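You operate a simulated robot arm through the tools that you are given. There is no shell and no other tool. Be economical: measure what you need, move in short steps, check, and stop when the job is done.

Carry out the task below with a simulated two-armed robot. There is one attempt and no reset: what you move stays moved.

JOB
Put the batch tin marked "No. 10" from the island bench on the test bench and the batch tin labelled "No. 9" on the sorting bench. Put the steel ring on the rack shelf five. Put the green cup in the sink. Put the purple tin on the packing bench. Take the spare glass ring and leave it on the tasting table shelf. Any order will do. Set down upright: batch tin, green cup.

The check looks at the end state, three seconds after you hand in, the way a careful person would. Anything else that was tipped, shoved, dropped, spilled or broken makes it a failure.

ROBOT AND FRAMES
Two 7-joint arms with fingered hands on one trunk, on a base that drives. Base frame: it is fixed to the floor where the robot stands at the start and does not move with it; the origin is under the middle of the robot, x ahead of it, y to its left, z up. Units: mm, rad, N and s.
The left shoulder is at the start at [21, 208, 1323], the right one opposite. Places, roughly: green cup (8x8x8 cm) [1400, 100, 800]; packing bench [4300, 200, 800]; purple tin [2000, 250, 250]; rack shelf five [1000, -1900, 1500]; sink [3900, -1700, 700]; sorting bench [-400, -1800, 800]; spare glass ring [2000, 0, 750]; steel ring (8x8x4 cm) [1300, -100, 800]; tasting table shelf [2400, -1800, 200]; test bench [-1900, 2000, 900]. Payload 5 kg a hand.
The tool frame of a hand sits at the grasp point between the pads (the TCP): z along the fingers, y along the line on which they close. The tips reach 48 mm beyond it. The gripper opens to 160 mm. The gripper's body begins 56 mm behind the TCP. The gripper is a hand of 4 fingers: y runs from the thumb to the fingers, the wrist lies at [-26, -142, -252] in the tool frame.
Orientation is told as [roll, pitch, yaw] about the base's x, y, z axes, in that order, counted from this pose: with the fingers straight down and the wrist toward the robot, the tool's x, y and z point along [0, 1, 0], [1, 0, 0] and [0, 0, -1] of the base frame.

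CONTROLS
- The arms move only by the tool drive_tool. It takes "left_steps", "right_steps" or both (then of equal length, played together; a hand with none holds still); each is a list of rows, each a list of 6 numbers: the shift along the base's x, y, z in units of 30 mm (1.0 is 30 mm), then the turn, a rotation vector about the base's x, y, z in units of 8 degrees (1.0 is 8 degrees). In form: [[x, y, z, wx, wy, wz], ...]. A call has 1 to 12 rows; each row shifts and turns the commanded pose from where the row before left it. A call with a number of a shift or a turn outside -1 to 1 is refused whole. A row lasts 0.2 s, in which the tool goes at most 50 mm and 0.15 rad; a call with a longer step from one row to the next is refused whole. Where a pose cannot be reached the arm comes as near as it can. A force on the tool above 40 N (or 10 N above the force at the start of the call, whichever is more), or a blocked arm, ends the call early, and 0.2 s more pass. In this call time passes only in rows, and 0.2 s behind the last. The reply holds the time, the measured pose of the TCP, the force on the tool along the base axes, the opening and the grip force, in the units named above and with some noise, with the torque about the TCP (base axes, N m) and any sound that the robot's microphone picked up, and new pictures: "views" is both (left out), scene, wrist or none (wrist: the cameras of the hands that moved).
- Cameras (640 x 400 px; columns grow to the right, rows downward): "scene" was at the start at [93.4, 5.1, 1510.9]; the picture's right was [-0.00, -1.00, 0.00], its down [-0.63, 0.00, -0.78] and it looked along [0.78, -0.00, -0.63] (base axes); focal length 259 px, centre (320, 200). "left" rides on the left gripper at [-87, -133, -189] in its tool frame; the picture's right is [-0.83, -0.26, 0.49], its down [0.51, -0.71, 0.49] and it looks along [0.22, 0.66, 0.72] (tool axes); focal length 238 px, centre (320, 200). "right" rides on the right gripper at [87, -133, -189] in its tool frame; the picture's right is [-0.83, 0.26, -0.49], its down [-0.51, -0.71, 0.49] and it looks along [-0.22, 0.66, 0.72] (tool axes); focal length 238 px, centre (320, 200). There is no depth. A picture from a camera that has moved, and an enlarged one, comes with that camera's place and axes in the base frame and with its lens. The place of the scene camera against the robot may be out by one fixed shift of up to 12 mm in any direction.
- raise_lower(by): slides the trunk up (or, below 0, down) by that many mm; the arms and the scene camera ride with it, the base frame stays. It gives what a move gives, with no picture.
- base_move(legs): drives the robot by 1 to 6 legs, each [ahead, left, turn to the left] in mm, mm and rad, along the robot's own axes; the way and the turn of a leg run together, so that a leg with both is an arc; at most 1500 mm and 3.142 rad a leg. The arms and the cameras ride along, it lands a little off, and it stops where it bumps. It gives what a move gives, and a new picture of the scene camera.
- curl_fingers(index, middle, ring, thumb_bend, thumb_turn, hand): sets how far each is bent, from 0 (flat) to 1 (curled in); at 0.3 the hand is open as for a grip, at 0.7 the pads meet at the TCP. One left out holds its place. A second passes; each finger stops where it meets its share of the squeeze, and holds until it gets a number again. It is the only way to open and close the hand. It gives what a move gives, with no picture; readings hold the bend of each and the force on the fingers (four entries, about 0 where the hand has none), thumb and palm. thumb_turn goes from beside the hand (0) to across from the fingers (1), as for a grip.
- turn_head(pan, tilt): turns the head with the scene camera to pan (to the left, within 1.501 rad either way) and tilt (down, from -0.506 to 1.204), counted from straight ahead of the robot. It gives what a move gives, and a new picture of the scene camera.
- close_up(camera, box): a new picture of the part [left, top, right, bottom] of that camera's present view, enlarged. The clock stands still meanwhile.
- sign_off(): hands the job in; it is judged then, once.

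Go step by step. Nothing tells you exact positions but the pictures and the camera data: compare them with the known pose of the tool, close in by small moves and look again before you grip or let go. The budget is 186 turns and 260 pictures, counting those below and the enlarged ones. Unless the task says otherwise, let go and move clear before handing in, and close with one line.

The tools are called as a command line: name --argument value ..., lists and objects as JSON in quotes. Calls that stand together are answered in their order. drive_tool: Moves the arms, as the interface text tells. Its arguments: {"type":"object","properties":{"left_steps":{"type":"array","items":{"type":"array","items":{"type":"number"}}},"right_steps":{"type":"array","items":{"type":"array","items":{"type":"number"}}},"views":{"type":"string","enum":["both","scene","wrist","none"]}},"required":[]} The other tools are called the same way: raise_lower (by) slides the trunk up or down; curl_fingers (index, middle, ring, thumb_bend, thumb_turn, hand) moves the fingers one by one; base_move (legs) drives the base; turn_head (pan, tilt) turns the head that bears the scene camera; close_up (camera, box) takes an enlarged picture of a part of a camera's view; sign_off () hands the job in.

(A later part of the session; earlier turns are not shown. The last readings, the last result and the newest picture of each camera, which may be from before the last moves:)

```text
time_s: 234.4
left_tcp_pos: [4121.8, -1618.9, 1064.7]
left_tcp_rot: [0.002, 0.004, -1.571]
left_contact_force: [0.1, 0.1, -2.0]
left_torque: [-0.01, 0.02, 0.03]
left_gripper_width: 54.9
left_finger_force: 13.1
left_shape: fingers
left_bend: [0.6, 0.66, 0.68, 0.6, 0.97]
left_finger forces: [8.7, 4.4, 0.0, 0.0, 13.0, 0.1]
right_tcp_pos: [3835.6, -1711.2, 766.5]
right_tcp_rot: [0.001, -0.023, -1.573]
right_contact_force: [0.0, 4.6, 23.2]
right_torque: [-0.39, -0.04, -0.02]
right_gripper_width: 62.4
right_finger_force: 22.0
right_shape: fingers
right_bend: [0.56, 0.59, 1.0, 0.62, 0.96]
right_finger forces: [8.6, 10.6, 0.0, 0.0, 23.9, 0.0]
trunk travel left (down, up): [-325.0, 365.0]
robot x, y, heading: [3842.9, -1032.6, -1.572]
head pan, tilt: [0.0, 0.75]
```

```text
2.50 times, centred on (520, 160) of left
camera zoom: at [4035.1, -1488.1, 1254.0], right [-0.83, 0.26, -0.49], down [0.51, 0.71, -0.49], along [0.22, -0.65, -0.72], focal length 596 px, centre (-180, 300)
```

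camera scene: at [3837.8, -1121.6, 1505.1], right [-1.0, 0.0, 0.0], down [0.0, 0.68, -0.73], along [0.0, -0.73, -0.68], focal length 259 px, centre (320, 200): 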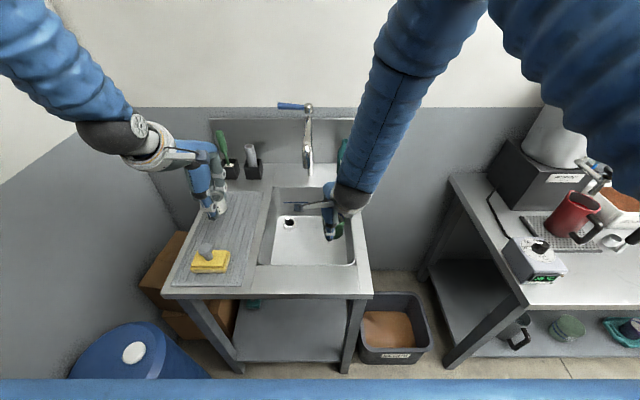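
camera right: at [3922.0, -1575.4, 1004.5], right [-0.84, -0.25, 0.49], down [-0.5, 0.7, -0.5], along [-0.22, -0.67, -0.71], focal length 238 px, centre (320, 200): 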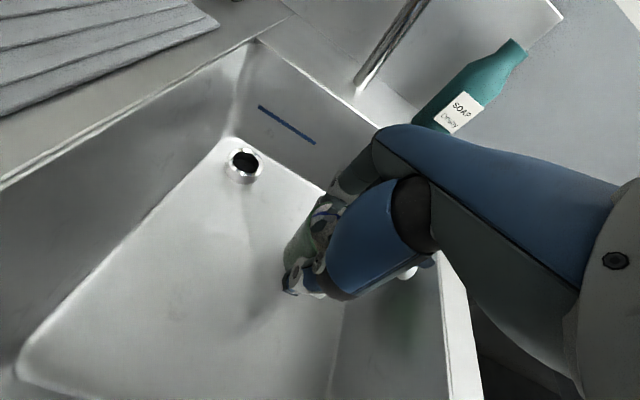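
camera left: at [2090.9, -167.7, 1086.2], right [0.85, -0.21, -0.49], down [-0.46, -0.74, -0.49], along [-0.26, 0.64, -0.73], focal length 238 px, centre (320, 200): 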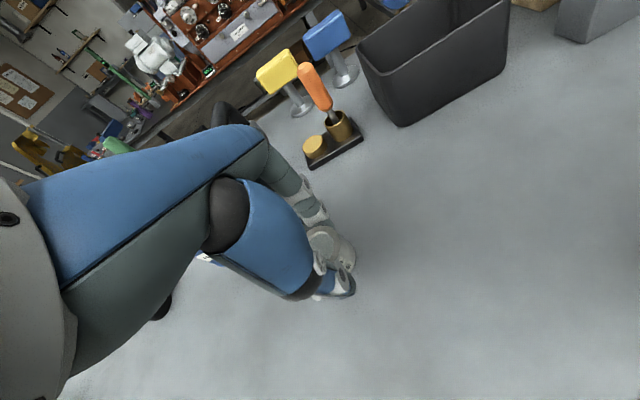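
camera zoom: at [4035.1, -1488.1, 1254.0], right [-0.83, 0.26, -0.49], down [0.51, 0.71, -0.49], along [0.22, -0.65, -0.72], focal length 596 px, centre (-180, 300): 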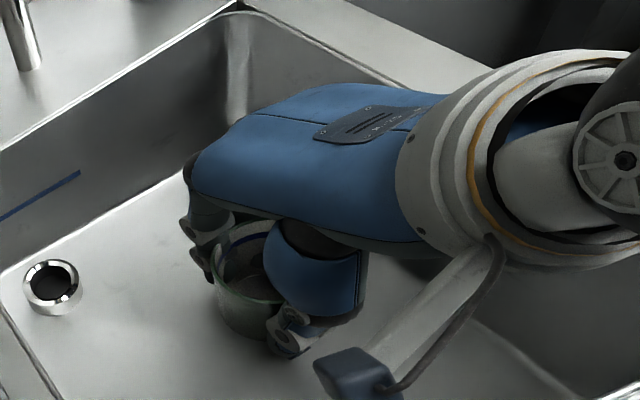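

The cup stands on the basin floor. I'll release, lift clear of the cup, then shift forward away from the spout before rising.

curl_fingers --hand "right" --index 0.4 --middle 0.4 --thumb_bend 0.42

drive_tool --right_steps '[[0, 0, 0.7, 0, 0, 0], [0, 0, 0.8, 0, 0, 0], [0, 0, 0.8, 0, 0, 0], [0, 0, 0.8, 0, 0, 0], [0, 0, 0.9, 0, 0, 0]]' --views "wrist"

drive_tool --right_steps '[[-0.6, 0.9, 0, 0, 0, 0], [-0.6, 0.9, 0.2, 0, 0, 0], [-0.6, 0.9, 0.5, 0, 0, 0], [-0.6, 0.6, 0.8, 0, 0, 0], [-0.6, 0.6, 0.8, 0, 0, 0], [-0.6, 0.6, 0.8, 0, 0, 0], [-0.6, 0, 0.8, 0, 0, 0]]' --views "scene"

```text
time_s: 235.4
left_tcp_pos: [4122.1, -1620.9, 1064.2]
left_tcp_rot: [0.001, 0.005, -1.572]
left_contact_force: [-0.8, 0.2, -1.7]
left_torque: [0.02, -0.03, -0.03]
left_gripper_width: 55.1
left_finger_force: 13.2
left_shape: fingers
left_bend: [0.6, 0.66, 0.68, 0.6, 0.97]
left_finger forces: [8.6, 4.4, 0.0, 0.0, 13.0, 0.0]
right_tcp_pos: [3835.3, -1711.0, 763.1]
right_tcp_rot: [0.002, -0.017, -1.573]
right_contact_force: [-0.1, -0.4, 0.5]
right_torque: [0.0, -0.01, 0.0]
right_gripper_width: 126.7
right_finger_force: 0.1
right_shape: fingers
right_bend: [0.4, 0.4, 1.0, 0.42, 0.97]
right_finger forces: [0.1, 0.0, 0.0, 0.0, 0.0, 0.0]
trunk travel left (down, up): [-325.0, 365.0]
robot x, y, heading: [3837.5, -1035.2, -1.571]
head pan, tilt: [0.0, 0.75]
```

```text
time_s: 236.6
left_tcp_pos: [4121.6, -1621.1, 1065.2]
left_tcp_rot: [0.002, 0.005, -1.569]
left_contact_force: [0.4, 0.8, -0.5]
left_torque: [-0.05, -0.02, 0.05]
left_gripper_width: 55.2
left_finger_force: 12.9
left_shape: fingers
left_bend: [0.6, 0.66, 0.68, 0.6, 0.97]
left_finger forces: [8.6, 4.4, 0.0, 0.0, 13.0, 0.1]
right_tcp_pos: [3835.1, -1709.4, 885.3]
right_tcp_rot: [0.002, -0.018, -1.573]
right_contact_force: [-0.9, 0.5, -1.2]
right_torque: [-0.15, 0.02, -0.03]
right_gripper_width: 126.6
right_finger_force: 0.1
right_shape: fingers
right_bend: [0.4, 0.4, 1.0, 0.42, 0.97]
right_finger forces: [0.0, 0.0, 0.0, 0.0, 0.0, 0.0]
trunk travel left (down, up): [-325.0, 365.0]
robot x, y, heading: [3840.2, -1030.5, -1.57]
head pan, tilt: [0.0, 0.75]
camera right: at [3922.3, -1574.2, 1071.6], right [-0.84, -0.25, 0.49], down [-0.5, 0.7, -0.5], along [-0.22, -0.67, -0.71], focal length 238 px, centre (320, 200)
```

right: 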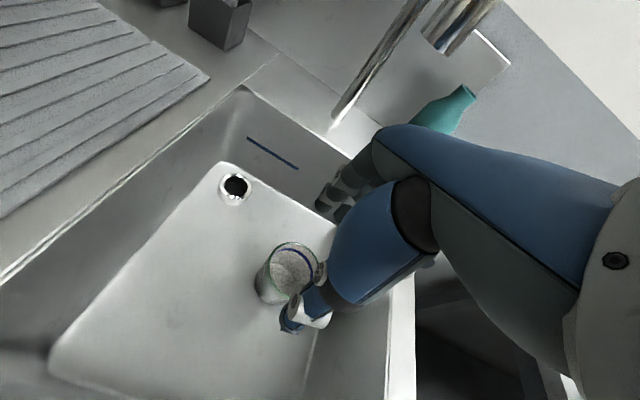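

```text
time_s: 238.2
left_tcp_pos: [4122.5, -1621.1, 1063.9]
left_tcp_rot: [0.004, 0.005, -1.569]
left_contact_force: [-0.1, -0.2, 0.1]
left_torque: [-0.03, -0.01, -0.01]
left_gripper_width: 55.1
left_finger_force: 12.9
left_shape: fingers
left_bend: [0.6, 0.66, 0.68, 0.6, 0.97]
left_finger forces: [8.6, 4.4, 0.0, 0.1, 13.0, 0.0]
right_tcp_pos: [3706.5, -1572.4, 999.2]
right_tcp_rot: [0.001, -0.017, -1.572]
right_contact_force: [-0.4, 1.1, -0.8]
right_torque: [-0.05, -0.02, 0.0]
right_gripper_width: 127.1
right_finger_force: 0.1
right_shape: fingers
right_bend: [0.4, 0.4, 1.0, 0.42, 0.97]
right_finger forces: [0.1, 0.1, 0.0, 0.0, 0.0, 0.1]
trunk travel left (down, up): [-325.0, 365.0]
robot x, y, heading: [3839.7, -1031.4, -1.568]
head pan, tilt: [0.0, 0.75]
camera scene: at [3837.4, -1119.8, 1505.2], right [-1.0, 0.0, 0.0], down [0.0, 0.68, -0.73], along [0.0, -0.73, -0.68], focal length 259 px, centre (320, 200)
```

scene: 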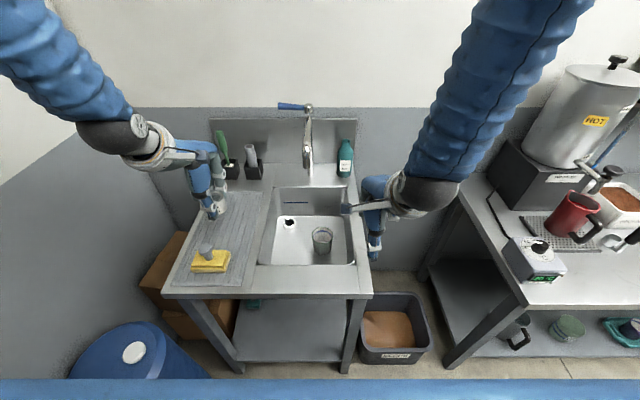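

The cup is upright in the sink and my hand is clear. Next I raise the right hand out of the way, back off, and drive to the left end of the tasting table.

drive_tool --right_steps '[[0, 0.2, 1, 0, 0, 0], [0, 0.2, 1, 0, 0, 0], [0, 0.2, 1, 0, 0, 0], [0, 0.2, 1, 0, 0, 0], [0, 0.2, 1, 0, 0, 0], [0, 0.2, 1, 0, 0, 0], [0, 0.2, 1, 0, 0, 0], [0, 0.2, 1, 0, 0, 0], [0, 0.2, 1, 0, 0, 0], [0, 0.2, 1, 0, 0, 0]]' --views "none"

base_move --legs '[[-200, 0, 0], [0, -930, 0]]'

turn_head --pan 0.9 --tilt 0.5

```text
time_s: 240.4
left_tcp_pos: [4121.6, -1621.6, 1064.4]
left_tcp_rot: [0.004, 0.004, -1.571]
left_contact_force: [-0.5, 0.2, -0.6]
left_torque: [0.0, -0.08, -0.02]
left_gripper_width: 55.0
left_finger_force: 12.5
left_shape: fingers
left_bend: [0.6, 0.66, 0.68, 0.6, 0.97]
left_finger forces: [8.7, 4.4, 0.0, 0.1, 13.0, 0.1]
right_tcp_pos: [3708.5, -1513.8, 1301.4]
right_tcp_rot: [0.001, -0.016, -1.572]
right_contact_force: [-0.4, 1.0, 0.0]
right_torque: [-0.07, -0.07, 0.05]
right_gripper_width: 126.9
right_finger_force: 0.0
right_shape: fingers
right_bend: [0.4, 0.4, 1.0, 0.42, 0.97]
right_finger forces: [0.0, 0.1, 0.1, 0.0, 0.0, 0.1]
right hand out of reach, approached as far as the arm can: row 6
trunk travel left (down, up): [-325.0, 365.0]
robot x, y, heading: [3840.5, -1027.3, -1.569]
head pan, tilt: [0.0, 0.75]
```

```text
time_s: 246.5
left_tcp_pos: [3188.1, -1417.1, 1064.1]
left_tcp_rot: [0.002, 0.006, -1.581]
left_contact_force: [0.0, 0.9, -0.4]
left_torque: [-0.01, -0.01, 0.04]
left_gripper_width: 55.0
left_finger_force: 13.4
left_shape: fingers
left_bend: [0.6, 0.66, 0.68, 0.6, 0.97]
left_finger forces: [8.8, 4.4, 0.0, 0.0, 13.1, 0.0]
right_tcp_pos: [2776.7, -1305.7, 1301.0]
right_tcp_rot: [0.002, -0.018, -1.582]
right_contact_force: [-0.7, -0.2, 0.8]
right_torque: [0.01, 0.0, 0.02]
right_gripper_width: 127.0
right_finger_force: 0.0
right_shape: fingers
right_bend: [0.4, 0.4, 1.0, 0.42, 0.97]
right_finger forces: [0.0, 0.0, 0.1, 0.1, 0.0, 0.1]
trunk travel left (down, up): [-325.0, 365.0]
robot x, y, heading: [2915.1, -825.1, -1.579]
head pan, tilt: [0.0, 0.75]
camera scene: at [2908.8, -913.5, 1505.2], right [-1.0, 0.01, 0.0], down [0.01, 0.68, -0.73], along [-0.01, -0.73, -0.68], focal length 259 px, centre (320, 200)
```

scene: 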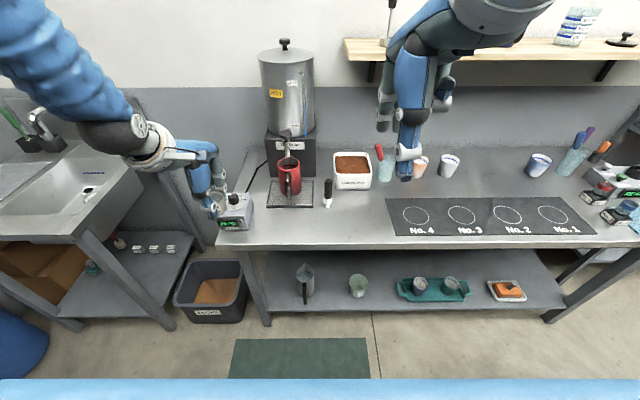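

```text
time_s: 247.7
left_tcp_pos: [3188.2, -1418.2, 1064.4]
left_tcp_rot: [0.002, 0.005, -1.582]
left_contact_force: [0.1, -0.1, -0.8]
left_torque: [0.0, 0.02, 0.03]
left_gripper_width: 54.9
left_finger_force: 13.1
left_shape: fingers
left_bend: [0.6, 0.66, 0.68, 0.6, 0.97]
left_finger forces: [8.7, 4.4, 0.0, 0.1, 13.0, 0.1]
right_tcp_pos: [2776.9, -1305.2, 1301.8]
right_tcp_rot: [0.002, -0.018, -1.582]
right_contact_force: [0.6, 0.2, 0.2]
right_torque: [0.01, -0.03, -0.01]
right_gripper_width: 127.2
right_finger_force: 0.1
right_shape: fingers
right_bend: [0.4, 0.4, 1.0, 0.42, 0.97]
right_finger forces: [0.1, 0.1, 0.1, 0.0, 0.1, 0.1]
trunk travel left (down, up): [-325.0, 365.0]
robot x, y, heading: [2912.0, -826.1, -1.581]
head pan, tilt: [0.901, 0.499]
camera scene: at [2980.8, -887.9, 1527.1], right [-0.63, -0.78, 0.0], down [-0.37, 0.3, -0.88], along [0.68, -0.55, -0.48], focal length 259 px, centre (320, 200)
```

scene: 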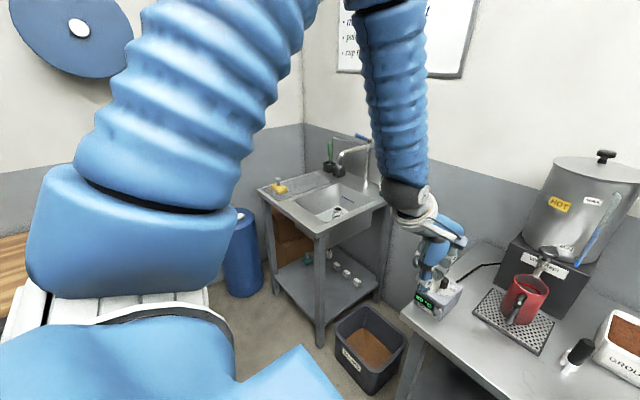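

The shelf's left end (between the leg and the pitcher) is free. I'll pull the left hand back in front of the table and lower it, then drop the trunk.

turn_head --pan 0.2 --tilt 0.8

drive_tool --left_steps '[[-0.3, 0.9, -0.5, 0, 0, 0], [-0.4, 0.9, -0.9, 0, 0, 0], [-0.4, 0.9, -1, 0, 0, 0], [-0.4, 0.9, -1, 0, 0, 0], [-0.4, 0.9, -1, 0, 0, 0], [-0.4, 0.9, -1, 0, 0, 0], [-0.3, 0, -1, 0, 0, 0]]' --views "scene"

raise_lower --by -320

```text
time_s: 248.8
left_tcp_pos: [3187.2, -1418.4, 1063.9]
left_tcp_rot: [0.002, 0.005, -1.582]
left_contact_force: [0.7, -0.2, -0.1]
left_torque: [-0.01, -0.02, 0.0]
left_gripper_width: 55.4
left_finger_force: 12.9
left_shape: fingers
left_bend: [0.6, 0.66, 0.68, 0.6, 0.97]
left_finger forces: [8.8, 4.4, 0.0, 0.1, 13.0, 0.1]
right_tcp_pos: [2777.5, -1306.4, 1300.7]
right_tcp_rot: [0.002, -0.017, -1.583]
right_contact_force: [-0.4, 1.0, -0.4]
right_torque: [-0.01, 0.0, -0.03]
right_gripper_width: 127.1
right_finger_force: 0.0
right_shape: fingers
right_bend: [0.4, 0.4, 1.0, 0.42, 0.97]
right_finger forces: [0.0, 0.0, 0.1, 0.0, 0.0, 0.0]
trunk travel left (down, up): [-325.0, 365.0]
robot x, y, heading: [2914.2, -824.3, -1.581]
head pan, tilt: [0.201, 0.799]
camera scene: at [2925.5, -909.9, 1501.2], right [-0.98, -0.19, 0.0], down [-0.14, 0.7, -0.7], along [0.13, -0.68, -0.72], focal length 259 px, centre (320, 200)
```

scene: 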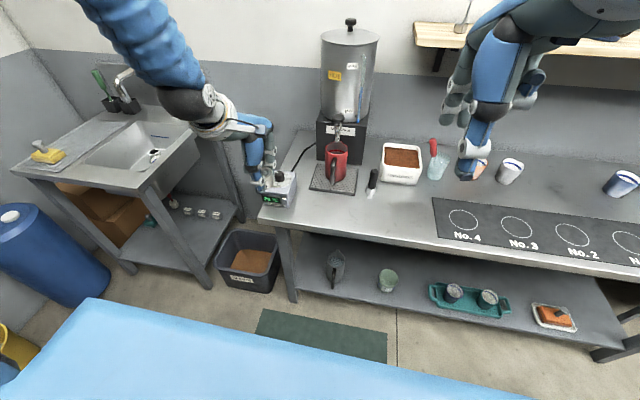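

```text
time_s: 250.3
left_tcp_pos: [3108.7, -1272.2, 864.2]
left_tcp_rot: [0.002, 0.002, -1.579]
left_contact_force: [-0.3, -2.2, -0.7]
left_torque: [0.08, 0.01, 0.0]
left_gripper_width: 55.1
left_finger_force: 13.3
left_shape: fingers
left_bend: [0.6, 0.66, 0.68, 0.6, 0.97]
left_finger forces: [8.7, 4.6, 0.0, 0.1, 13.1, 0.0]
left hand out of reach, approached as far as the arm can: row 5, 6
right_tcp_pos: [2776.9, -1307.1, 1301.1]
right_tcp_rot: [0.001, -0.015, -1.584]
right_contact_force: [0.4, -1.3, 0.2]
right_torque: [0.07, 0.0, -0.02]
right_gripper_width: 127.0
right_finger_force: 0.0
right_shape: fingers
right_bend: [0.4, 0.4, 1.0, 0.42, 0.97]
right_finger forces: [0.0, 0.0, 0.1, 0.0, 0.0, 0.1]
trunk travel left (down, up): [-325.0, 365.0]
robot x, y, heading: [2912.6, -825.8, -1.58]
head pan, tilt: [0.201, 0.799]
camera scene: at [2925.4, -911.1, 1501.1], right [-0.98, -0.19, 0.0], down [-0.14, 0.7, -0.7], along [0.13, -0.68, -0.72], focal length 259 px, centre (320, 200)
```

scene: 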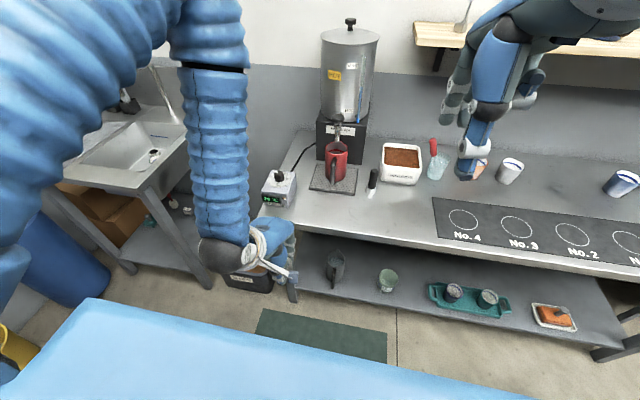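

```text
time_s: 253.5
left_tcp_pos: [3107.4, -1270.3, 544.8]
left_tcp_rot: [0.002, 0.005, -1.582]
left_contact_force: [0.2, 1.2, -1.1]
left_torque: [-0.01, -0.02, 0.0]
left_gripper_width: 54.9
left_finger_force: 12.7
left_shape: fingers
left_bend: [0.6, 0.66, 0.68, 0.6, 0.97]
left_finger forces: [8.6, 4.5, 0.1, 0.1, 13.1, 0.0]
right_tcp_pos: [2778.7, -1305.7, 982.8]
right_tcp_rot: [0.002, -0.018, -1.582]
right_contact_force: [-0.2, 0.1, -0.1]
right_torque: [-0.01, -0.01, 0.0]
right_gripper_width: 127.2
right_finger_force: 0.1
right_shape: fingers
right_bend: [0.4, 0.4, 1.0, 0.42, 0.97]
right_finger forces: [0.0, 0.0, 0.0, 0.1, 0.0, 0.1]
trunk travel left (down, up): [-5.0, 685.0]
robot x, y, heading: [2910.3, -828.6, -1.584]
head pan, tilt: [0.201, 0.799]
```

Now the hand is at z = 545 in front of the shelf. I'll lower it to about 330 and look from both cameras.

drive_tool --left_steps '[[0, 0, -1, 0, 0, 0], [0, 0, -1, 0, 0, 0], [0, 0, -1, 0, 0, 0], [0, 0, -1, 0, 0, 0], [0, 0, -1, 0, 0, 0], [0, 0, -1, 0, 0, 0], [0, 0, -1, 0, 0, 0]]' --views "both"

```text
time_s: 255.1
left_tcp_pos: [3108.0, -1271.5, 334.0]
left_tcp_rot: [0.002, 0.004, -1.582]
left_contact_force: [0.6, -1.0, -0.6]
left_torque: [0.08, 0.01, -0.01]
left_gripper_width: 55.0
left_finger_force: 13.1
left_shape: fingers
left_bend: [0.6, 0.66, 0.68, 0.6, 0.97]
left_finger forces: [8.6, 4.5, 0.0, 0.0, 12.8, 0.0]
right_tcp_pos: [2776.7, -1305.5, 981.7]
right_tcp_rot: [0.001, -0.018, -1.582]
right_contact_force: [-0.1, 0.9, 0.2]
right_torque: [0.01, 0.03, -0.01]
right_gripper_width: 127.2
right_finger_force: 0.1
right_shape: fingers
right_bend: [0.4, 0.4, 1.0, 0.42, 0.97]
right_finger forces: [0.0, 0.0, 0.0, 0.1, 0.0, 0.0]
trunk travel left (down, up): [-5.0, 685.0]
robot x, y, heading: [2911.9, -825.0, -1.584]
head pan, tilt: [0.201, 0.799]
camera scene: at [2925.4, -909.9, 1181.2], right [-0.98, -0.19, 0.0], down [-0.14, 0.7, -0.7], along [0.13, -0.68, -0.72], focal length 259 px, centre (320, 200)
camera left: at [3022.9, -1138.8, 523.6], right [-0.83, 0.27, -0.49], down [0.51, 0.71, -0.49], along [0.21, -0.65, -0.73], focal length 238 px, centre (320, 200)
```

scene: 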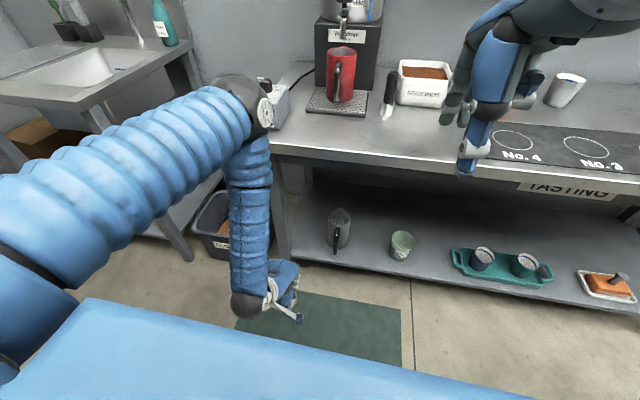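
left: 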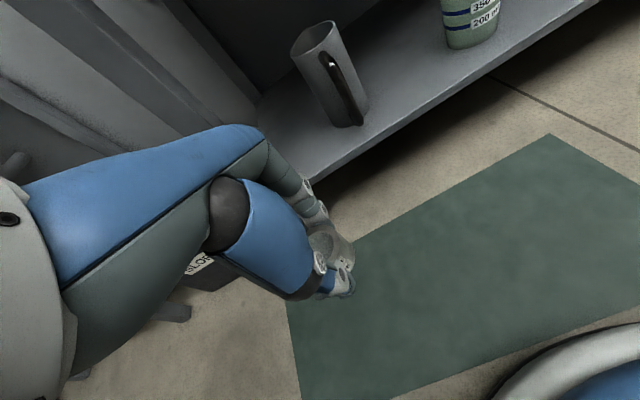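

The elbow and forearm would foul the table edge if I placed the ring tool-down here. Better plan: set the ring briefly on the free strip of the tasting table top, regrasp it with a tilted sideways grip, then reach the shelf from the front. I'll raise back up first.

drive_tool --left_steps '[[0, 0, 1, 0, 0, 0], [0, 0, 1, 0, 0, 0], [0, 0, 1, 0, 0, 0], [0, 0, 1, 0, 0, 0], [0, 0, 1, 0, 0, 0], [0, 0, 1, 0, 0, 0], [0, 0, 1, 0, 0, 0]]' --views "none"

raise_lower --by 320

drive_tool --left_steps '[[0, 0, 1, 0, 0, 0], [0, 0, 1, 0, 0, 0], [0, 0, 1, 0, 0, 0], [0, 0, 1, 0, 0, 0], [0, -0.9, 0, 0, 0, 0], [0, -0.9, 0, 0, 0, 0], [0, -0.9, 0, 0, 0, 0], [-0.3, -0.9, 0, 0, 0, 0], [-0.5, -0.9, 0, 0, 0, 0], [-0.5, -0.9, 0, 0, 0, 0], [-0.3, -0.9, 0, 0, 0, 0], [0, -0.9, 0, 0, 0, 0]]' --views "both"

```text
time_s: 256.7
left_tcp_pos: [3108.9, -1269.2, 546.7]
left_tcp_rot: [0.002, 0.004, -1.582]
left_contact_force: [0.2, 0.1, -1.6]
left_torque: [-0.06, -0.02, 0.02]
left_gripper_width: 54.9
left_finger_force: 13.4
left_shape: fingers
left_bend: [0.6, 0.66, 0.68, 0.6, 0.97]
left_finger forces: [8.6, 4.6, 0.1, 0.0, 12.8, 0.0]
right_tcp_pos: [2776.9, -1305.6, 981.8]
right_tcp_rot: [0.002, -0.018, -1.586]
right_contact_force: [-0.4, 0.2, 0.1]
right_torque: [-0.01, -0.03, 0.0]
right_gripper_width: 127.0
right_finger_force: 0.1
right_shape: fingers
right_bend: [0.4, 0.4, 1.0, 0.42, 0.97]
right_finger forces: [0.0, 0.0, 0.1, 0.0, 0.1, 0.0]
trunk travel left (down, up): [-5.0, 685.0]
robot x, y, heading: [2916.2, -826.9, -1.582]
head pan, tilt: [0.201, 0.799]
```

```text
time_s: 259.9
left_tcp_pos: [3108.9, -1270.0, 866.0]
left_tcp_rot: [0.001, 0.005, -1.581]
left_contact_force: [-0.2, 0.2, -1.1]
left_torque: [0.0, -0.01, 0.0]
left_gripper_width: 55.1
left_finger_force: 13.1
left_shape: fingers
left_bend: [0.6, 0.66, 0.68, 0.6, 0.97]
left_finger forces: [8.6, 4.5, 0.0, 0.0, 12.8, 0.1]
right_tcp_pos: [2778.1, -1306.2, 1301.2]
right_tcp_rot: [0.002, -0.018, -1.583]
right_contact_force: [-0.7, -0.5, -0.4]
right_torque: [0.01, -0.03, -0.02]
right_gripper_width: 127.0
right_finger_force: 0.0
right_shape: fingers
right_bend: [0.4, 0.4, 1.0, 0.42, 0.97]
right_finger forces: [0.0, 0.0, 0.0, 0.1, 0.0, 0.0]
trunk travel left (down, up): [-325.0, 365.0]
robot x, y, heading: [2914.7, -824.8, -1.58]
head pan, tilt: [0.201, 0.799]
```

```text
time_s: 262.5
left_tcp_pos: [3052.8, -1516.4, 974.5]
left_tcp_rot: [0.003, 0.007, -1.581]
left_contact_force: [0.3, -0.2, -1.5]
left_torque: [0.0, 0.0, -0.01]
left_gripper_width: 54.8
left_finger_force: 13.3
left_shape: fingers
left_bend: [0.6, 0.66, 0.68, 0.6, 0.97]
left_finger forces: [8.6, 4.5, 0.0, 0.1, 12.7, 0.0]
left hand out of reach, approached as far as the arm can: row 2, 3, 4
right_tcp_pos: [2778.4, -1307.7, 1300.6]
right_tcp_rot: [0.002, -0.017, -1.584]
right_contact_force: [0.0, -1.0, -0.4]
right_torque: [0.05, -0.01, -0.01]
right_gripper_width: 127.0
right_finger_force: 0.0
right_shape: fingers
right_bend: [0.4, 0.4, 1.0, 0.42, 0.97]
right_finger forces: [0.1, 0.0, 0.0, 0.1, 0.0, 0.0]
trunk travel left (down, up): [-325.0, 365.0]
robot x, y, heading: [2911.1, -824.7, -1.582]
head pan, tilt: [0.201, 0.799]
camera scene: at [2925.5, -911.0, 1501.1], right [-0.98, -0.19, 0.0], down [-0.14, 0.7, -0.7], along [0.13, -0.68, -0.72], focal length 259 px, centre (320, 200)
camera left: at [2967.9, -1384.5, 1162.2], right [-0.83, 0.27, -0.49], down [0.51, 0.71, -0.48], along [0.21, -0.65, -0.73], focal length 238 px, centre (320, 200)
```

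scene: 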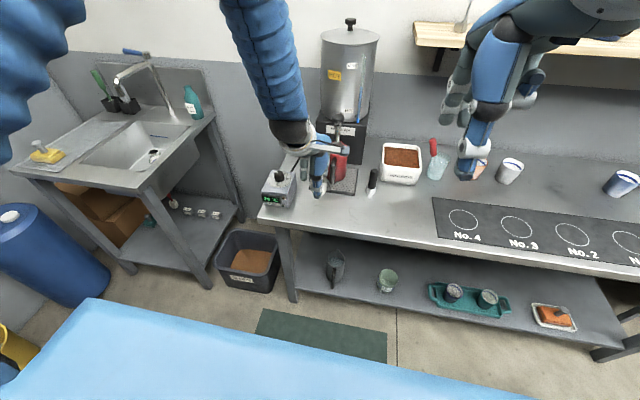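
left: 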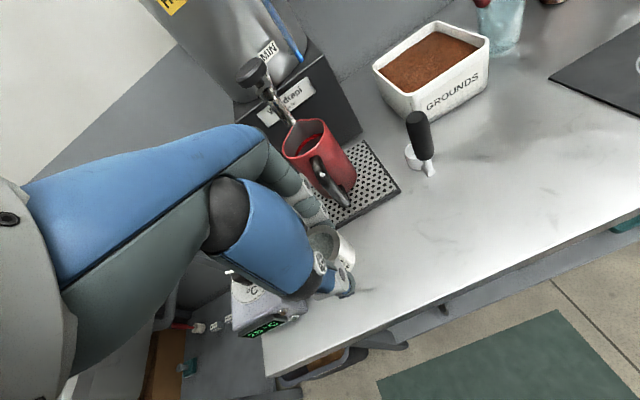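

The front strip of the table top is clear around [3000, -1500]. I'll set the ring down there.

drive_tool --left_steps '[[-0.9, 0.3, 0, 0, 0, 0], [-0.9, 0.2, 0, 0, 0, 0], [0, 0, -0.9, 0, 0, 0], [0, 0, -0.8, 0, 0, 0], [0, 0, -0.6, 0, 0, 0]]' --views "wrist"

drive_tool --left_steps '[[0, 0, -0.2, 0, 0, 0], [0, 0, -0.2, 0, 0, 0]]' --views "none"

drive_tool --left_steps '[[0, 0, -0.15, 0, 0, 0], [0, 0, -0.15, 0, 0, 0]]' --views "none"

```text
time_s: 263.7
left_tcp_pos: [3000.2, -1504.0, 903.1]
left_tcp_rot: [0.002, 0.006, -1.58]
left_contact_force: [1.1, -0.4, -0.2]
left_torque: [0.04, 0.01, -0.01]
left_gripper_width: 54.7
left_finger_force: 13.0
left_shape: fingers
left_bend: [0.6, 0.66, 0.68, 0.6, 0.97]
left_finger forces: [8.6, 4.4, 0.0, 0.0, 12.6, 0.0]
right_tcp_pos: [2777.9, -1307.6, 1302.6]
right_tcp_rot: [0.003, -0.015, -1.582]
right_contact_force: [0.5, 0.0, -0.2]
right_torque: [0.02, 0.02, -0.01]
right_gripper_width: 127.1
right_finger_force: 0.1
right_shape: fingers
right_bend: [0.4, 0.4, 1.0, 0.42, 0.97]
right_finger forces: [0.0, 0.0, 0.0, 0.0, 0.0, 0.0]
trunk travel left (down, up): [-325.0, 365.0]
robot x, y, heading: [2913.7, -824.1, -1.579]
head pan, tilt: [0.201, 0.799]
camera left: at [2914.1, -1371.5, 1092.9], right [-0.83, 0.27, -0.49], down [0.51, 0.71, -0.49], along [0.21, -0.65, -0.73], focal length 238 px, centre (320, 200)
```

left: 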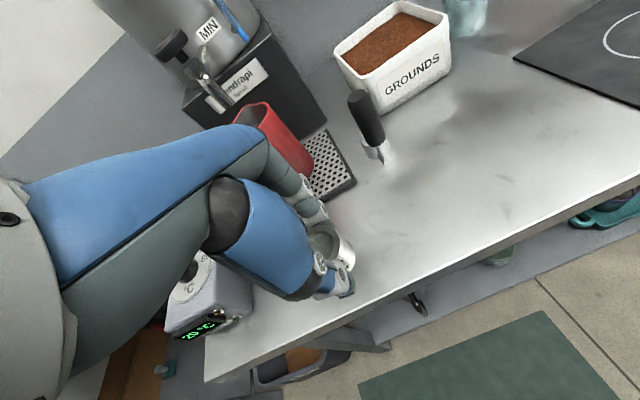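

```text
time_s: 264.3
left_tcp_pos: [2999.1, -1502.6, 891.4]
left_tcp_rot: [0.003, 0.004, -1.581]
left_contact_force: [-0.4, -0.6, -0.4]
left_torque: [-0.02, -0.01, 0.0]
left_gripper_width: 55.0
left_finger_force: 12.6
left_shape: fingers
left_bend: [0.6, 0.66, 0.68, 0.6, 0.97]
left_finger forces: [8.5, 4.4, 0.1, 0.1, 12.7, 0.1]
right_tcp_pos: [2777.5, -1307.1, 1302.6]
right_tcp_rot: [0.001, -0.017, -1.584]
right_contact_force: [0.5, 0.2, 0.0]
right_torque: [-0.02, 0.01, -0.01]
right_gripper_width: 127.1
right_finger_force: 0.1
right_shape: fingers
right_bend: [0.4, 0.4, 1.0, 0.42, 0.97]
right_finger forces: [0.0, 0.1, 0.0, 0.0, 0.0, 0.0]
trunk travel left (down, up): [-325.0, 365.0]
robot x, y, heading: [2914.1, -820.0, -1.58]
head pan, tilt: [0.201, 0.799]
```

```text
time_s: 264.9
left_tcp_pos: [2998.9, -1502.2, 883.8]
left_tcp_rot: [0.002, 0.005, -1.581]
left_contact_force: [0.3, -0.1, -0.5]
left_torque: [-0.01, -0.02, -0.01]
left_gripper_width: 55.0
left_finger_force: 12.9
left_shape: fingers
left_bend: [0.6, 0.66, 0.68, 0.6, 0.97]
left_finger forces: [8.7, 4.5, 0.0, 0.1, 12.8, 0.0]
right_tcp_pos: [2776.9, -1306.3, 1301.9]
right_tcp_rot: [0.0, -0.018, -1.582]
right_contact_force: [-0.5, -0.6, -0.1]
right_torque: [0.0, 0.02, 0.01]
right_gripper_width: 127.2
right_finger_force: 0.0
right_shape: fingers
right_bend: [0.4, 0.4, 1.0, 0.42, 0.97]
right_finger forces: [0.0, 0.0, 0.1, 0.0, 0.1, 0.0]
trunk travel left (down, up): [-325.0, 365.0]
robot x, y, heading: [2910.5, -822.2, -1.585]
head pan, tilt: [0.201, 0.799]
```

drive_tool --left_steps '[[0, 0, -0.15, 0, 0, 0], [0, 0, -0.15, 0, 0, 0]]' --views "none"

drive_tool --left_steps '[[0, 0, -0.12, 0, 0, 0], [0, 0, -0.12, 0, 0, 0]]' --views "wrist"

```text
time_s: 265.5
left_tcp_pos: [2999.7, -1501.6, 873.5]
left_tcp_rot: [0.001, 0.004, -1.58]
left_contact_force: [0.7, -0.5, -0.4]
left_torque: [-0.03, -0.01, -0.03]
left_gripper_width: 54.7
left_finger_force: 12.9
left_shape: fingers
left_bend: [0.6, 0.66, 0.68, 0.6, 0.97]
left_finger forces: [8.6, 4.4, 0.0, 0.1, 12.7, 0.1]
right_tcp_pos: [2776.8, -1305.3, 1301.4]
right_tcp_rot: [0.002, -0.019, -1.583]
right_contact_force: [-0.3, 0.6, 0.7]
right_torque: [0.01, 0.03, -0.03]
right_gripper_width: 127.3
right_finger_force: 0.2
right_shape: fingers
right_bend: [0.4, 0.4, 1.0, 0.42, 0.97]
right_finger forces: [0.0, 0.0, 0.0, 0.0, 0.0, 0.0]
trunk travel left (down, up): [-325.0, 365.0]
robot x, y, heading: [2909.8, -824.4, -1.579]
head pan, tilt: [0.201, 0.799]
```

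```text
time_s: 266.1
left_tcp_pos: [2998.7, -1502.8, 866.4]
left_tcp_rot: [0.002, 0.006, -1.58]
left_contact_force: [-0.7, -0.4, -0.4]
left_torque: [-0.02, 0.0, -0.02]
left_gripper_width: 54.7
left_finger_force: 12.5
left_shape: fingers
left_bend: [0.6, 0.66, 0.68, 0.6, 0.97]
left_finger forces: [8.6, 4.4, 0.1, 0.0, 12.7, 0.1]
right_tcp_pos: [2776.8, -1305.3, 1301.2]
right_tcp_rot: [0.003, -0.018, -1.582]
right_contact_force: [-0.4, -0.5, 0.2]
right_torque: [-0.02, 0.02, 0.02]
right_gripper_width: 127.4
right_finger_force: 0.0
right_shape: fingers
right_bend: [0.4, 0.4, 1.0, 0.42, 0.97]
right_finger forces: [0.0, 0.0, 0.1, 0.1, 0.0, 0.0]
trunk travel left (down, up): [-325.0, 365.0]
robot x, y, heading: [2914.3, -825.1, -1.577]
head pan, tilt: [0.201, 0.799]
camera left: at [2914.5, -1370.3, 1056.0], right [-0.83, 0.27, -0.49], down [0.51, 0.71, -0.49], along [0.21, -0.65, -0.73], focal length 238 px, centre (320, 200)
```

left: 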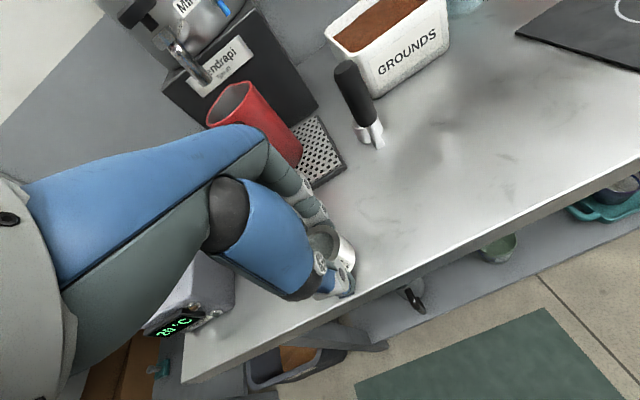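

drive_tool --left_steps '[[0, 0, -0.12, 0, 0, 0], [0, 0, -0.12, 0, 0, 0]]' --views "none"

drive_tool --left_steps '[[0, 0, -0.1, 0, 0, 0], [0, 0, -0.1, 0, 0, 0]]' --views "none"

```text
time_s: 266.7
left_tcp_pos: [3000.9, -1502.6, 860.6]
left_tcp_rot: [0.002, 0.004, -1.582]
left_contact_force: [-0.6, 0.0, -1.0]
left_torque: [-0.02, -0.02, 0.0]
left_gripper_width: 55.3
left_finger_force: 12.6
left_shape: fingers
left_bend: [0.6, 0.66, 0.68, 0.6, 0.97]
left_finger forces: [8.7, 4.4, 0.0, 0.1, 12.7, 0.0]
right_tcp_pos: [2777.4, -1306.4, 1301.7]
right_tcp_rot: [0.003, -0.017, -1.583]
right_contact_force: [-0.2, 0.1, -0.6]
right_torque: [-0.04, -0.02, 0.01]
right_gripper_width: 127.2
right_finger_force: 0.1
right_shape: fingers
right_bend: [0.4, 0.4, 1.0, 0.42, 0.97]
right_finger forces: [0.1, 0.0, 0.0, 0.0, 0.0, 0.0]
trunk travel left (down, up): [-325.0, 365.0]
robot x, y, heading: [2910.0, -827.3, -1.579]
head pan, tilt: [0.201, 0.799]
```

```text
time_s: 267.3
left_tcp_pos: [2999.8, -1502.5, 855.4]
left_tcp_rot: [0.002, 0.001, -1.582]
left_contact_force: [-0.7, 2.6, 8.5]
left_torque: [0.27, 0.07, 0.01]
left_gripper_width: 54.9
left_finger_force: 14.2
left_shape: fingers
left_bend: [0.6, 0.66, 0.68, 0.6, 0.97]
left_finger forces: [8.8, 4.7, 0.0, 0.0, 14.8, 0.0]
right_tcp_pos: [2777.1, -1304.8, 1302.1]
right_tcp_rot: [0.001, -0.017, -1.582]
right_contact_force: [-0.3, -0.3, -0.7]
right_torque: [-0.03, -0.03, 0.02]
right_gripper_width: 127.1
right_finger_force: 0.1
right_shape: fingers
right_bend: [0.4, 0.4, 1.0, 0.42, 0.97]
right_finger forces: [0.0, 0.0, 0.1, 0.1, 0.0, 0.0]
trunk travel left (down, up): [-325.0, 365.0]
robot x, y, heading: [2914.6, -824.4, -1.583]
head pan, tilt: [0.201, 0.799]
```

Contact: the table top is at z = 790, so from the wrist view the shelf's front edge is nearly flush with the table edge (y about -1450). That means the ring can go near the shelf front with the tool vertical at full reach after all. I'm still gripping it, so I'll lift and retry: retract, lower, and check clearances.

drive_tool --left_steps '[[0, 0, 0.9, 0, 0, 0], [0, 0, 0.9, 0, 0, 0], [0, 0, 0.9, 0, 0, 0], [0.5, 0.9, 0, 0, 0, 0], [0.5, 0.9, 0, 0, 0, 0], [0.5, 0.9, 0, 0, 0, 0], [0.5, 0.9, 0, 0, 0, 0], [0.5, 0.9, -0.3, 0, 0, 0], [0.5, 0.9, -0.5, 0, 0, 0], [0.5, 0.9, -0.8, 0, 0, 0], [0.5, 0.9, -0.8, 0, 0, 0], [0, 0.3, -0.8, 0, 0, 0]]' --views "none"

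raise_lower --by -320

drive_tool --left_steps '[[0, 0, -1, 0, 0, 0], [0, 0, -1, 0, 0, 0], [0, 0, -1, 0, 0, 0], [0, 0, -1, 0, 0, 0], [0, 0, -1, 0, 0, 0], [0, 0, -1, 0, 0, 0], [0, 0, -1, 0, 0, 0]]' --views "none"

```text
time_s: 269.9
left_tcp_pos: [3120.7, -1279.7, 839.8]
left_tcp_rot: [0.002, 0.005, -1.582]
left_contact_force: [-0.2, -1.7, -0.6]
left_torque: [0.07, -0.02, -0.03]
left_gripper_width: 54.5
left_finger_force: 13.7
left_shape: fingers
left_bend: [0.6, 0.66, 0.68, 0.6, 0.97]
left_finger forces: [8.9, 4.6, 0.0, 0.0, 13.0, 0.1]
right_tcp_pos: [2776.1, -1306.1, 1299.9]
right_tcp_rot: [0.002, -0.016, -1.583]
right_contact_force: [-0.4, -1.1, -0.2]
right_torque: [0.05, -0.03, -0.01]
right_gripper_width: 126.9
right_finger_force: 0.0
right_shape: fingers
right_bend: [0.4, 0.4, 1.0, 0.42, 0.97]
right_finger forces: [0.1, 0.0, 0.1, 0.0, 0.1, 0.0]
trunk travel left (down, up): [-325.0, 365.0]
robot x, y, heading: [2912.2, -822.9, -1.58]
head pan, tilt: [0.201, 0.799]
```

```text
time_s: 273.1
left_tcp_pos: [3121.2, -1278.6, 519.0]
left_tcp_rot: [0.001, 0.005, -1.582]
left_contact_force: [0.4, -0.6, -1.1]
left_torque: [-0.01, 0.02, 0.0]
left_gripper_width: 54.7
left_finger_force: 13.3
left_shape: fingers
left_bend: [0.6, 0.66, 0.68, 0.6, 0.97]
left_finger forces: [9.0, 4.7, 0.1, 0.0, 13.2, 0.1]
right_tcp_pos: [2776.9, -1306.4, 981.8]
right_tcp_rot: [0.001, -0.018, -1.585]
right_contact_force: [0.6, -0.1, -0.1]
right_torque: [-0.05, 0.01, 0.0]
right_gripper_width: 127.0
right_finger_force: 0.0
right_shape: fingers
right_bend: [0.4, 0.4, 1.0, 0.42, 0.97]
right_finger forces: [0.0, 0.1, 0.0, 0.0, 0.0, 0.1]
trunk travel left (down, up): [-5.0, 685.0]
robot x, y, heading: [2915.2, -822.9, -1.584]
head pan, tilt: [0.201, 0.799]
```

```text
time_s: 274.7
left_tcp_pos: [3120.5, -1279.0, 307.3]
left_tcp_rot: [0.0, 0.003, -1.581]
left_contact_force: [-0.7, -1.1, -0.6]
left_torque: [0.1, -0.03, 0.0]
left_gripper_width: 54.5
left_finger_force: 12.6
left_shape: fingers
left_bend: [0.6, 0.66, 0.68, 0.6, 0.97]
left_finger forces: [8.9, 4.6, 0.0, 0.1, 12.8, 0.1]
right_tcp_pos: [2777.1, -1306.7, 981.4]
right_tcp_rot: [0.0, -0.018, -1.583]
right_contact_force: [-0.4, 0.5, 0.6]
right_torque: [0.0, 0.03, 0.0]
right_gripper_width: 127.0
right_finger_force: 0.1
right_shape: fingers
right_bend: [0.4, 0.4, 1.0, 0.42, 0.97]
right_finger forces: [0.0, 0.1, 0.1, 0.1, 0.0, 0.1]
trunk travel left (down, up): [-5.0, 685.0]
robot x, y, heading: [2913.0, -829.0, -1.586]
head pan, tilt: [0.201, 0.799]
```

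Now I drive 85 mm closer with the hand low and in front of the table, and look.

drive_tool --left_steps '[[0, 0, 0.9, 0, 0, 0]]' --views "none"

turn_head --pan 0.3 --tilt 0.85

base_move --legs '[[85, 0, 0.01]]'

close_up --camera "left" --box '[0, 0, 640, 400]'

```text
time_s: 275.1
left_tcp_pos: [3120.5, -1277.3, 338.1]
left_tcp_rot: [0.002, 0.006, -1.579]
left_contact_force: [-1.0, 0.9, -1.5]
left_torque: [-0.06, 0.02, 0.0]
left_gripper_width: 54.7
left_finger_force: 13.3
left_shape: fingers
left_bend: [0.6, 0.66, 0.68, 0.6, 0.97]
left_finger forces: [8.7, 4.5, 0.0, 0.0, 12.9, 0.0]
right_tcp_pos: [2777.5, -1305.6, 980.8]
right_tcp_rot: [0.002, -0.019, -1.584]
right_contact_force: [0.8, 0.0, 0.5]
right_torque: [-0.04, 0.01, 0.02]
right_gripper_width: 127.4
right_finger_force: 0.1
right_shape: fingers
right_bend: [0.4, 0.4, 1.0, 0.42, 0.97]
right_finger forces: [0.1, 0.1, 0.1, 0.0, 0.0, 0.1]
trunk travel left (down, up): [-5.0, 685.0]
robot x, y, heading: [2912.3, -826.0, -1.583]
head pan, tilt: [0.201, 0.799]
```

```text
time_s: 275.7
left_tcp_pos: [3120.5, -1277.3, 335.9]
left_tcp_rot: [0.002, 0.006, -1.582]
left_contact_force: [0.2, 0.2, -1.1]
left_torque: [0.04, -0.03, 0.02]
left_gripper_width: 54.6
left_finger_force: 13.1
left_shape: fingers
left_bend: [0.6, 0.66, 0.68, 0.6, 0.97]
left_finger forces: [8.8, 4.6, 0.0, 0.1, 12.9, 0.0]
right_tcp_pos: [2778.1, -1305.8, 982.0]
right_tcp_rot: [0.002, -0.018, -1.584]
right_contact_force: [0.1, 0.7, 0.6]
right_torque: [-0.01, 0.0, 0.0]
right_gripper_width: 127.2
right_finger_force: 0.0
right_shape: fingers
right_bend: [0.4, 0.4, 1.0, 0.42, 0.97]
right_finger forces: [0.0, 0.1, 0.0, 0.1, 0.0, 0.0]
trunk travel left (down, up): [-5.0, 685.0]
robot x, y, heading: [2913.6, -824.9, -1.582]
head pan, tilt: [0.3, 0.85]
camera scene: at [2932.4, -905.4, 1177.2], right [-0.96, -0.29, 0.0], down [-0.21, 0.72, -0.66], along [0.19, -0.63, -0.75], focal length 259 px, centre (320, 200)
```

scene: 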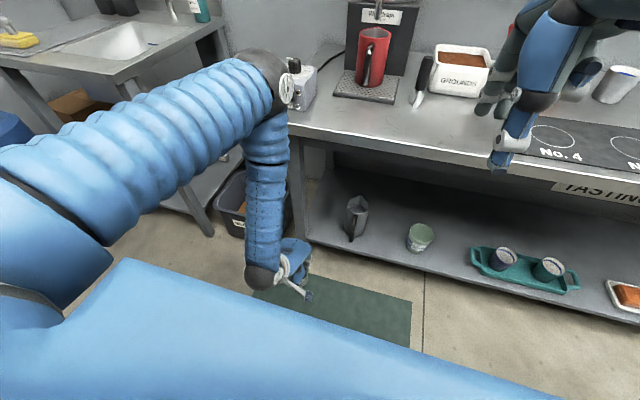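

```text
time_s: 276.8
left_tcp_pos: [3126.2, -1359.5, 335.4]
left_tcp_rot: [0.002, 0.005, -1.57]
left_contact_force: [0.0, -0.5, -1.4]
left_torque: [0.0, 0.04, 0.0]
left_gripper_width: 54.7
left_finger_force: 13.1
left_shape: fingers
left_bend: [0.6, 0.66, 0.68, 0.6, 0.97]
left_finger forces: [8.9, 4.6, 0.1, 0.0, 12.7, 0.0]
right_tcp_pos: [2782.1, -1391.9, 980.1]
right_tcp_rot: [0.002, -0.016, -1.573]
right_contact_force: [0.2, -0.2, 0.2]
right_torque: [0.1, -0.06, 0.01]
right_gripper_width: 127.1
right_finger_force: 0.0
right_shape: fingers
right_bend: [0.4, 0.4, 1.0, 0.42, 0.97]
right_finger forces: [0.1, 0.1, 0.0, 0.0, 0.1, 0.0]
trunk travel left (down, up): [-5.0, 685.0]
robot x, y, heading: [2916.0, -908.2, -1.571]
head pan, tilt: [0.3, 0.85]
camera scene: at [2933.1, -989.2, 1177.0], right [-0.95, -0.3, 0.0], down [-0.22, 0.72, -0.66], along [0.2, -0.63, -0.75], focal length 259 px, centre (320, 200)
```

scene: 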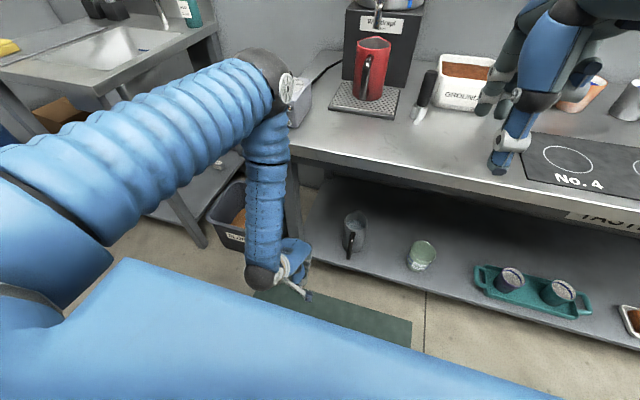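

```text
1.00 times, centred on (320, 200) of left
camera zoom: at [3038.5, -1227.2, 525.6], right [-0.83, 0.26, -0.49], down [0.51, 0.71, -0.49], along [0.22, -0.65, -0.73], focal length 238 px, centre (320, 200)
```

zoom: 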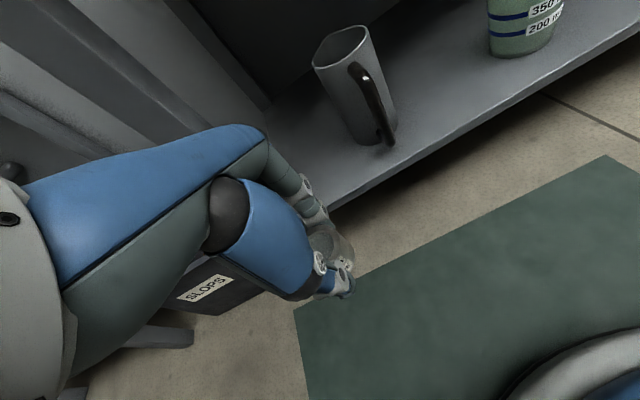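

I'll enlarge the wrist view to pin down the shelf edge and height.

close_up --camera "left" --box '[280, 60, 480, 260]'

close_up --camera "scene" --box '[220, 150, 460, 310]'

```text
2.00 times, centred on (380, 160) of left
camera zoom: at [3038.5, -1227.2, 525.6], right [-0.83, 0.26, -0.49], down [0.51, 0.71, -0.49], along [0.22, -0.65, -0.73], focal length 477 px, centre (200, 280)
```

zoom: 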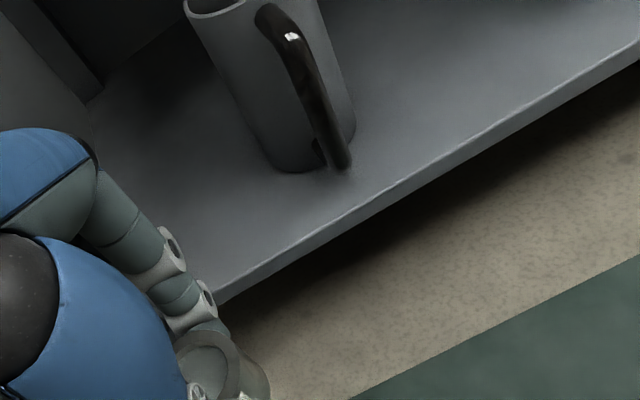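

```text
2.50 times, centred on (340, 230) of scene
camera zoom: at [2933.1, -989.2, 1177.0], right [-0.95, -0.3, 0.0], down [-0.22, 0.72, -0.66], along [0.2, -0.63, -0.75], focal length 648 px, centre (270, 125)
```

zoom: 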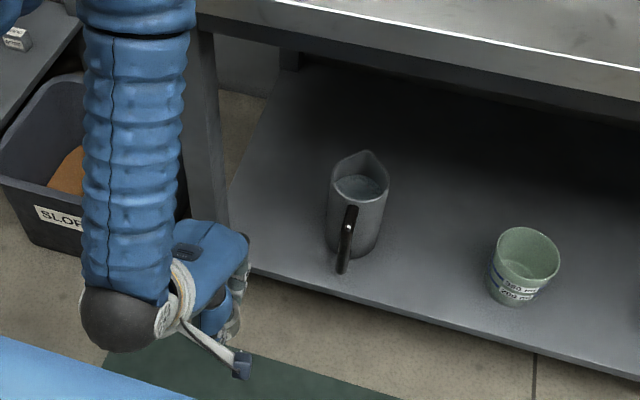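

Shelf top is about z = 212, its front edge at y = -1483, table edge -1472, and the left leg begins near x = 3170. I'll aim for x = 3088 and extend the arm over the shelf edge at a safe height.

drive_tool --left_steps '[[-0.65, -0.3, 0, 0, 0, 0], [-0.65, -0.7, 0, 0, 0, 0], [0, -0.9, 0, 0, 0, 0], [0, -0.9, 0, 0, 0, 0], [0, -0.9, 0, 0, 0, 0], [0, -0.9, 0, 0, 0, 0]]' --views "both"

close_up --camera "left" --box '[240, 140, 440, 340]'

```text
time_s: 278.2
left_tcp_pos: [3086.7, -1495.9, 338.2]
left_tcp_rot: [0.003, 0.007, -1.57]
left_contact_force: [-0.7, 0.6, -3.0]
left_torque: [-0.14, 0.0, 0.02]
left_gripper_width: 54.8
left_finger_force: 13.3
left_shape: fingers
left_bend: [0.6, 0.66, 0.68, 0.6, 0.97]
left_finger forces: [8.8, 4.5, 0.0, 0.0, 12.8, 0.0]
right_tcp_pos: [2782.2, -1390.0, 981.5]
right_tcp_rot: [-0.001, -0.016, -1.573]
right_contact_force: [-0.2, -0.1, 0.0]
right_torque: [0.0, 0.01, 0.02]
right_gripper_width: 127.1
right_finger_force: 0.0
right_shape: fingers
right_bend: [0.4, 0.4, 1.0, 0.42, 0.97]
right_finger forces: [0.1, 0.0, 0.0, 0.0, 0.0, 0.0]
trunk travel left (down, up): [-5.0, 685.0]
robot x, y, heading: [2910.5, -906.4, -1.574]
head pan, tilt: [0.3, 0.85]
camera scene: at [2933.1, -988.3, 1177.2], right [-0.95, -0.3, 0.0], down [-0.22, 0.72, -0.66], along [0.2, -0.63, -0.75], focal length 259 px, centre (320, 200)
camera left: at [2998.7, -1365.2, 527.5], right [-0.83, 0.26, -0.49], down [0.51, 0.71, -0.49], along [0.22, -0.65, -0.73], focal length 238 px, centre (320, 200)
```

scene: 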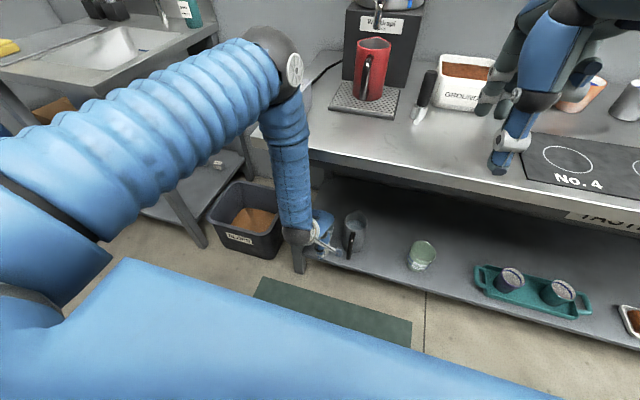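
left: 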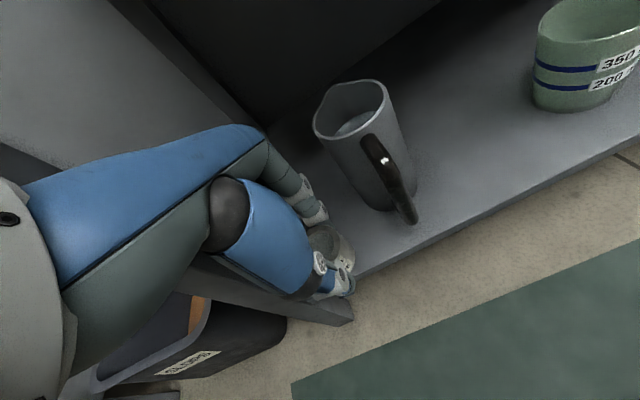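

```text
2.00 times, centred on (340, 240) of left
camera zoom: at [2998.7, -1365.2, 527.5], right [-0.83, 0.26, -0.49], down [0.51, 0.71, -0.49], along [0.22, -0.65, -0.73], focal length 477 px, centre (280, 120)
```

zoom: 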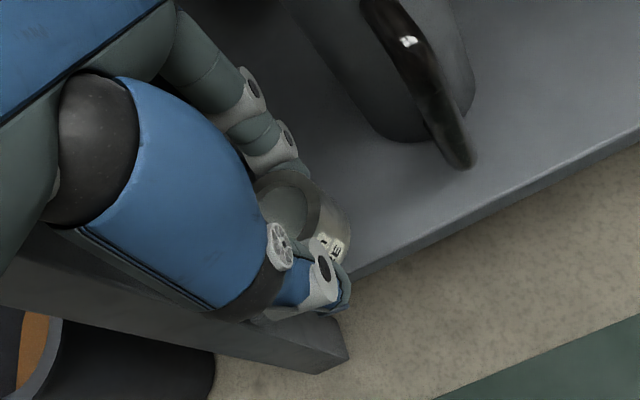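

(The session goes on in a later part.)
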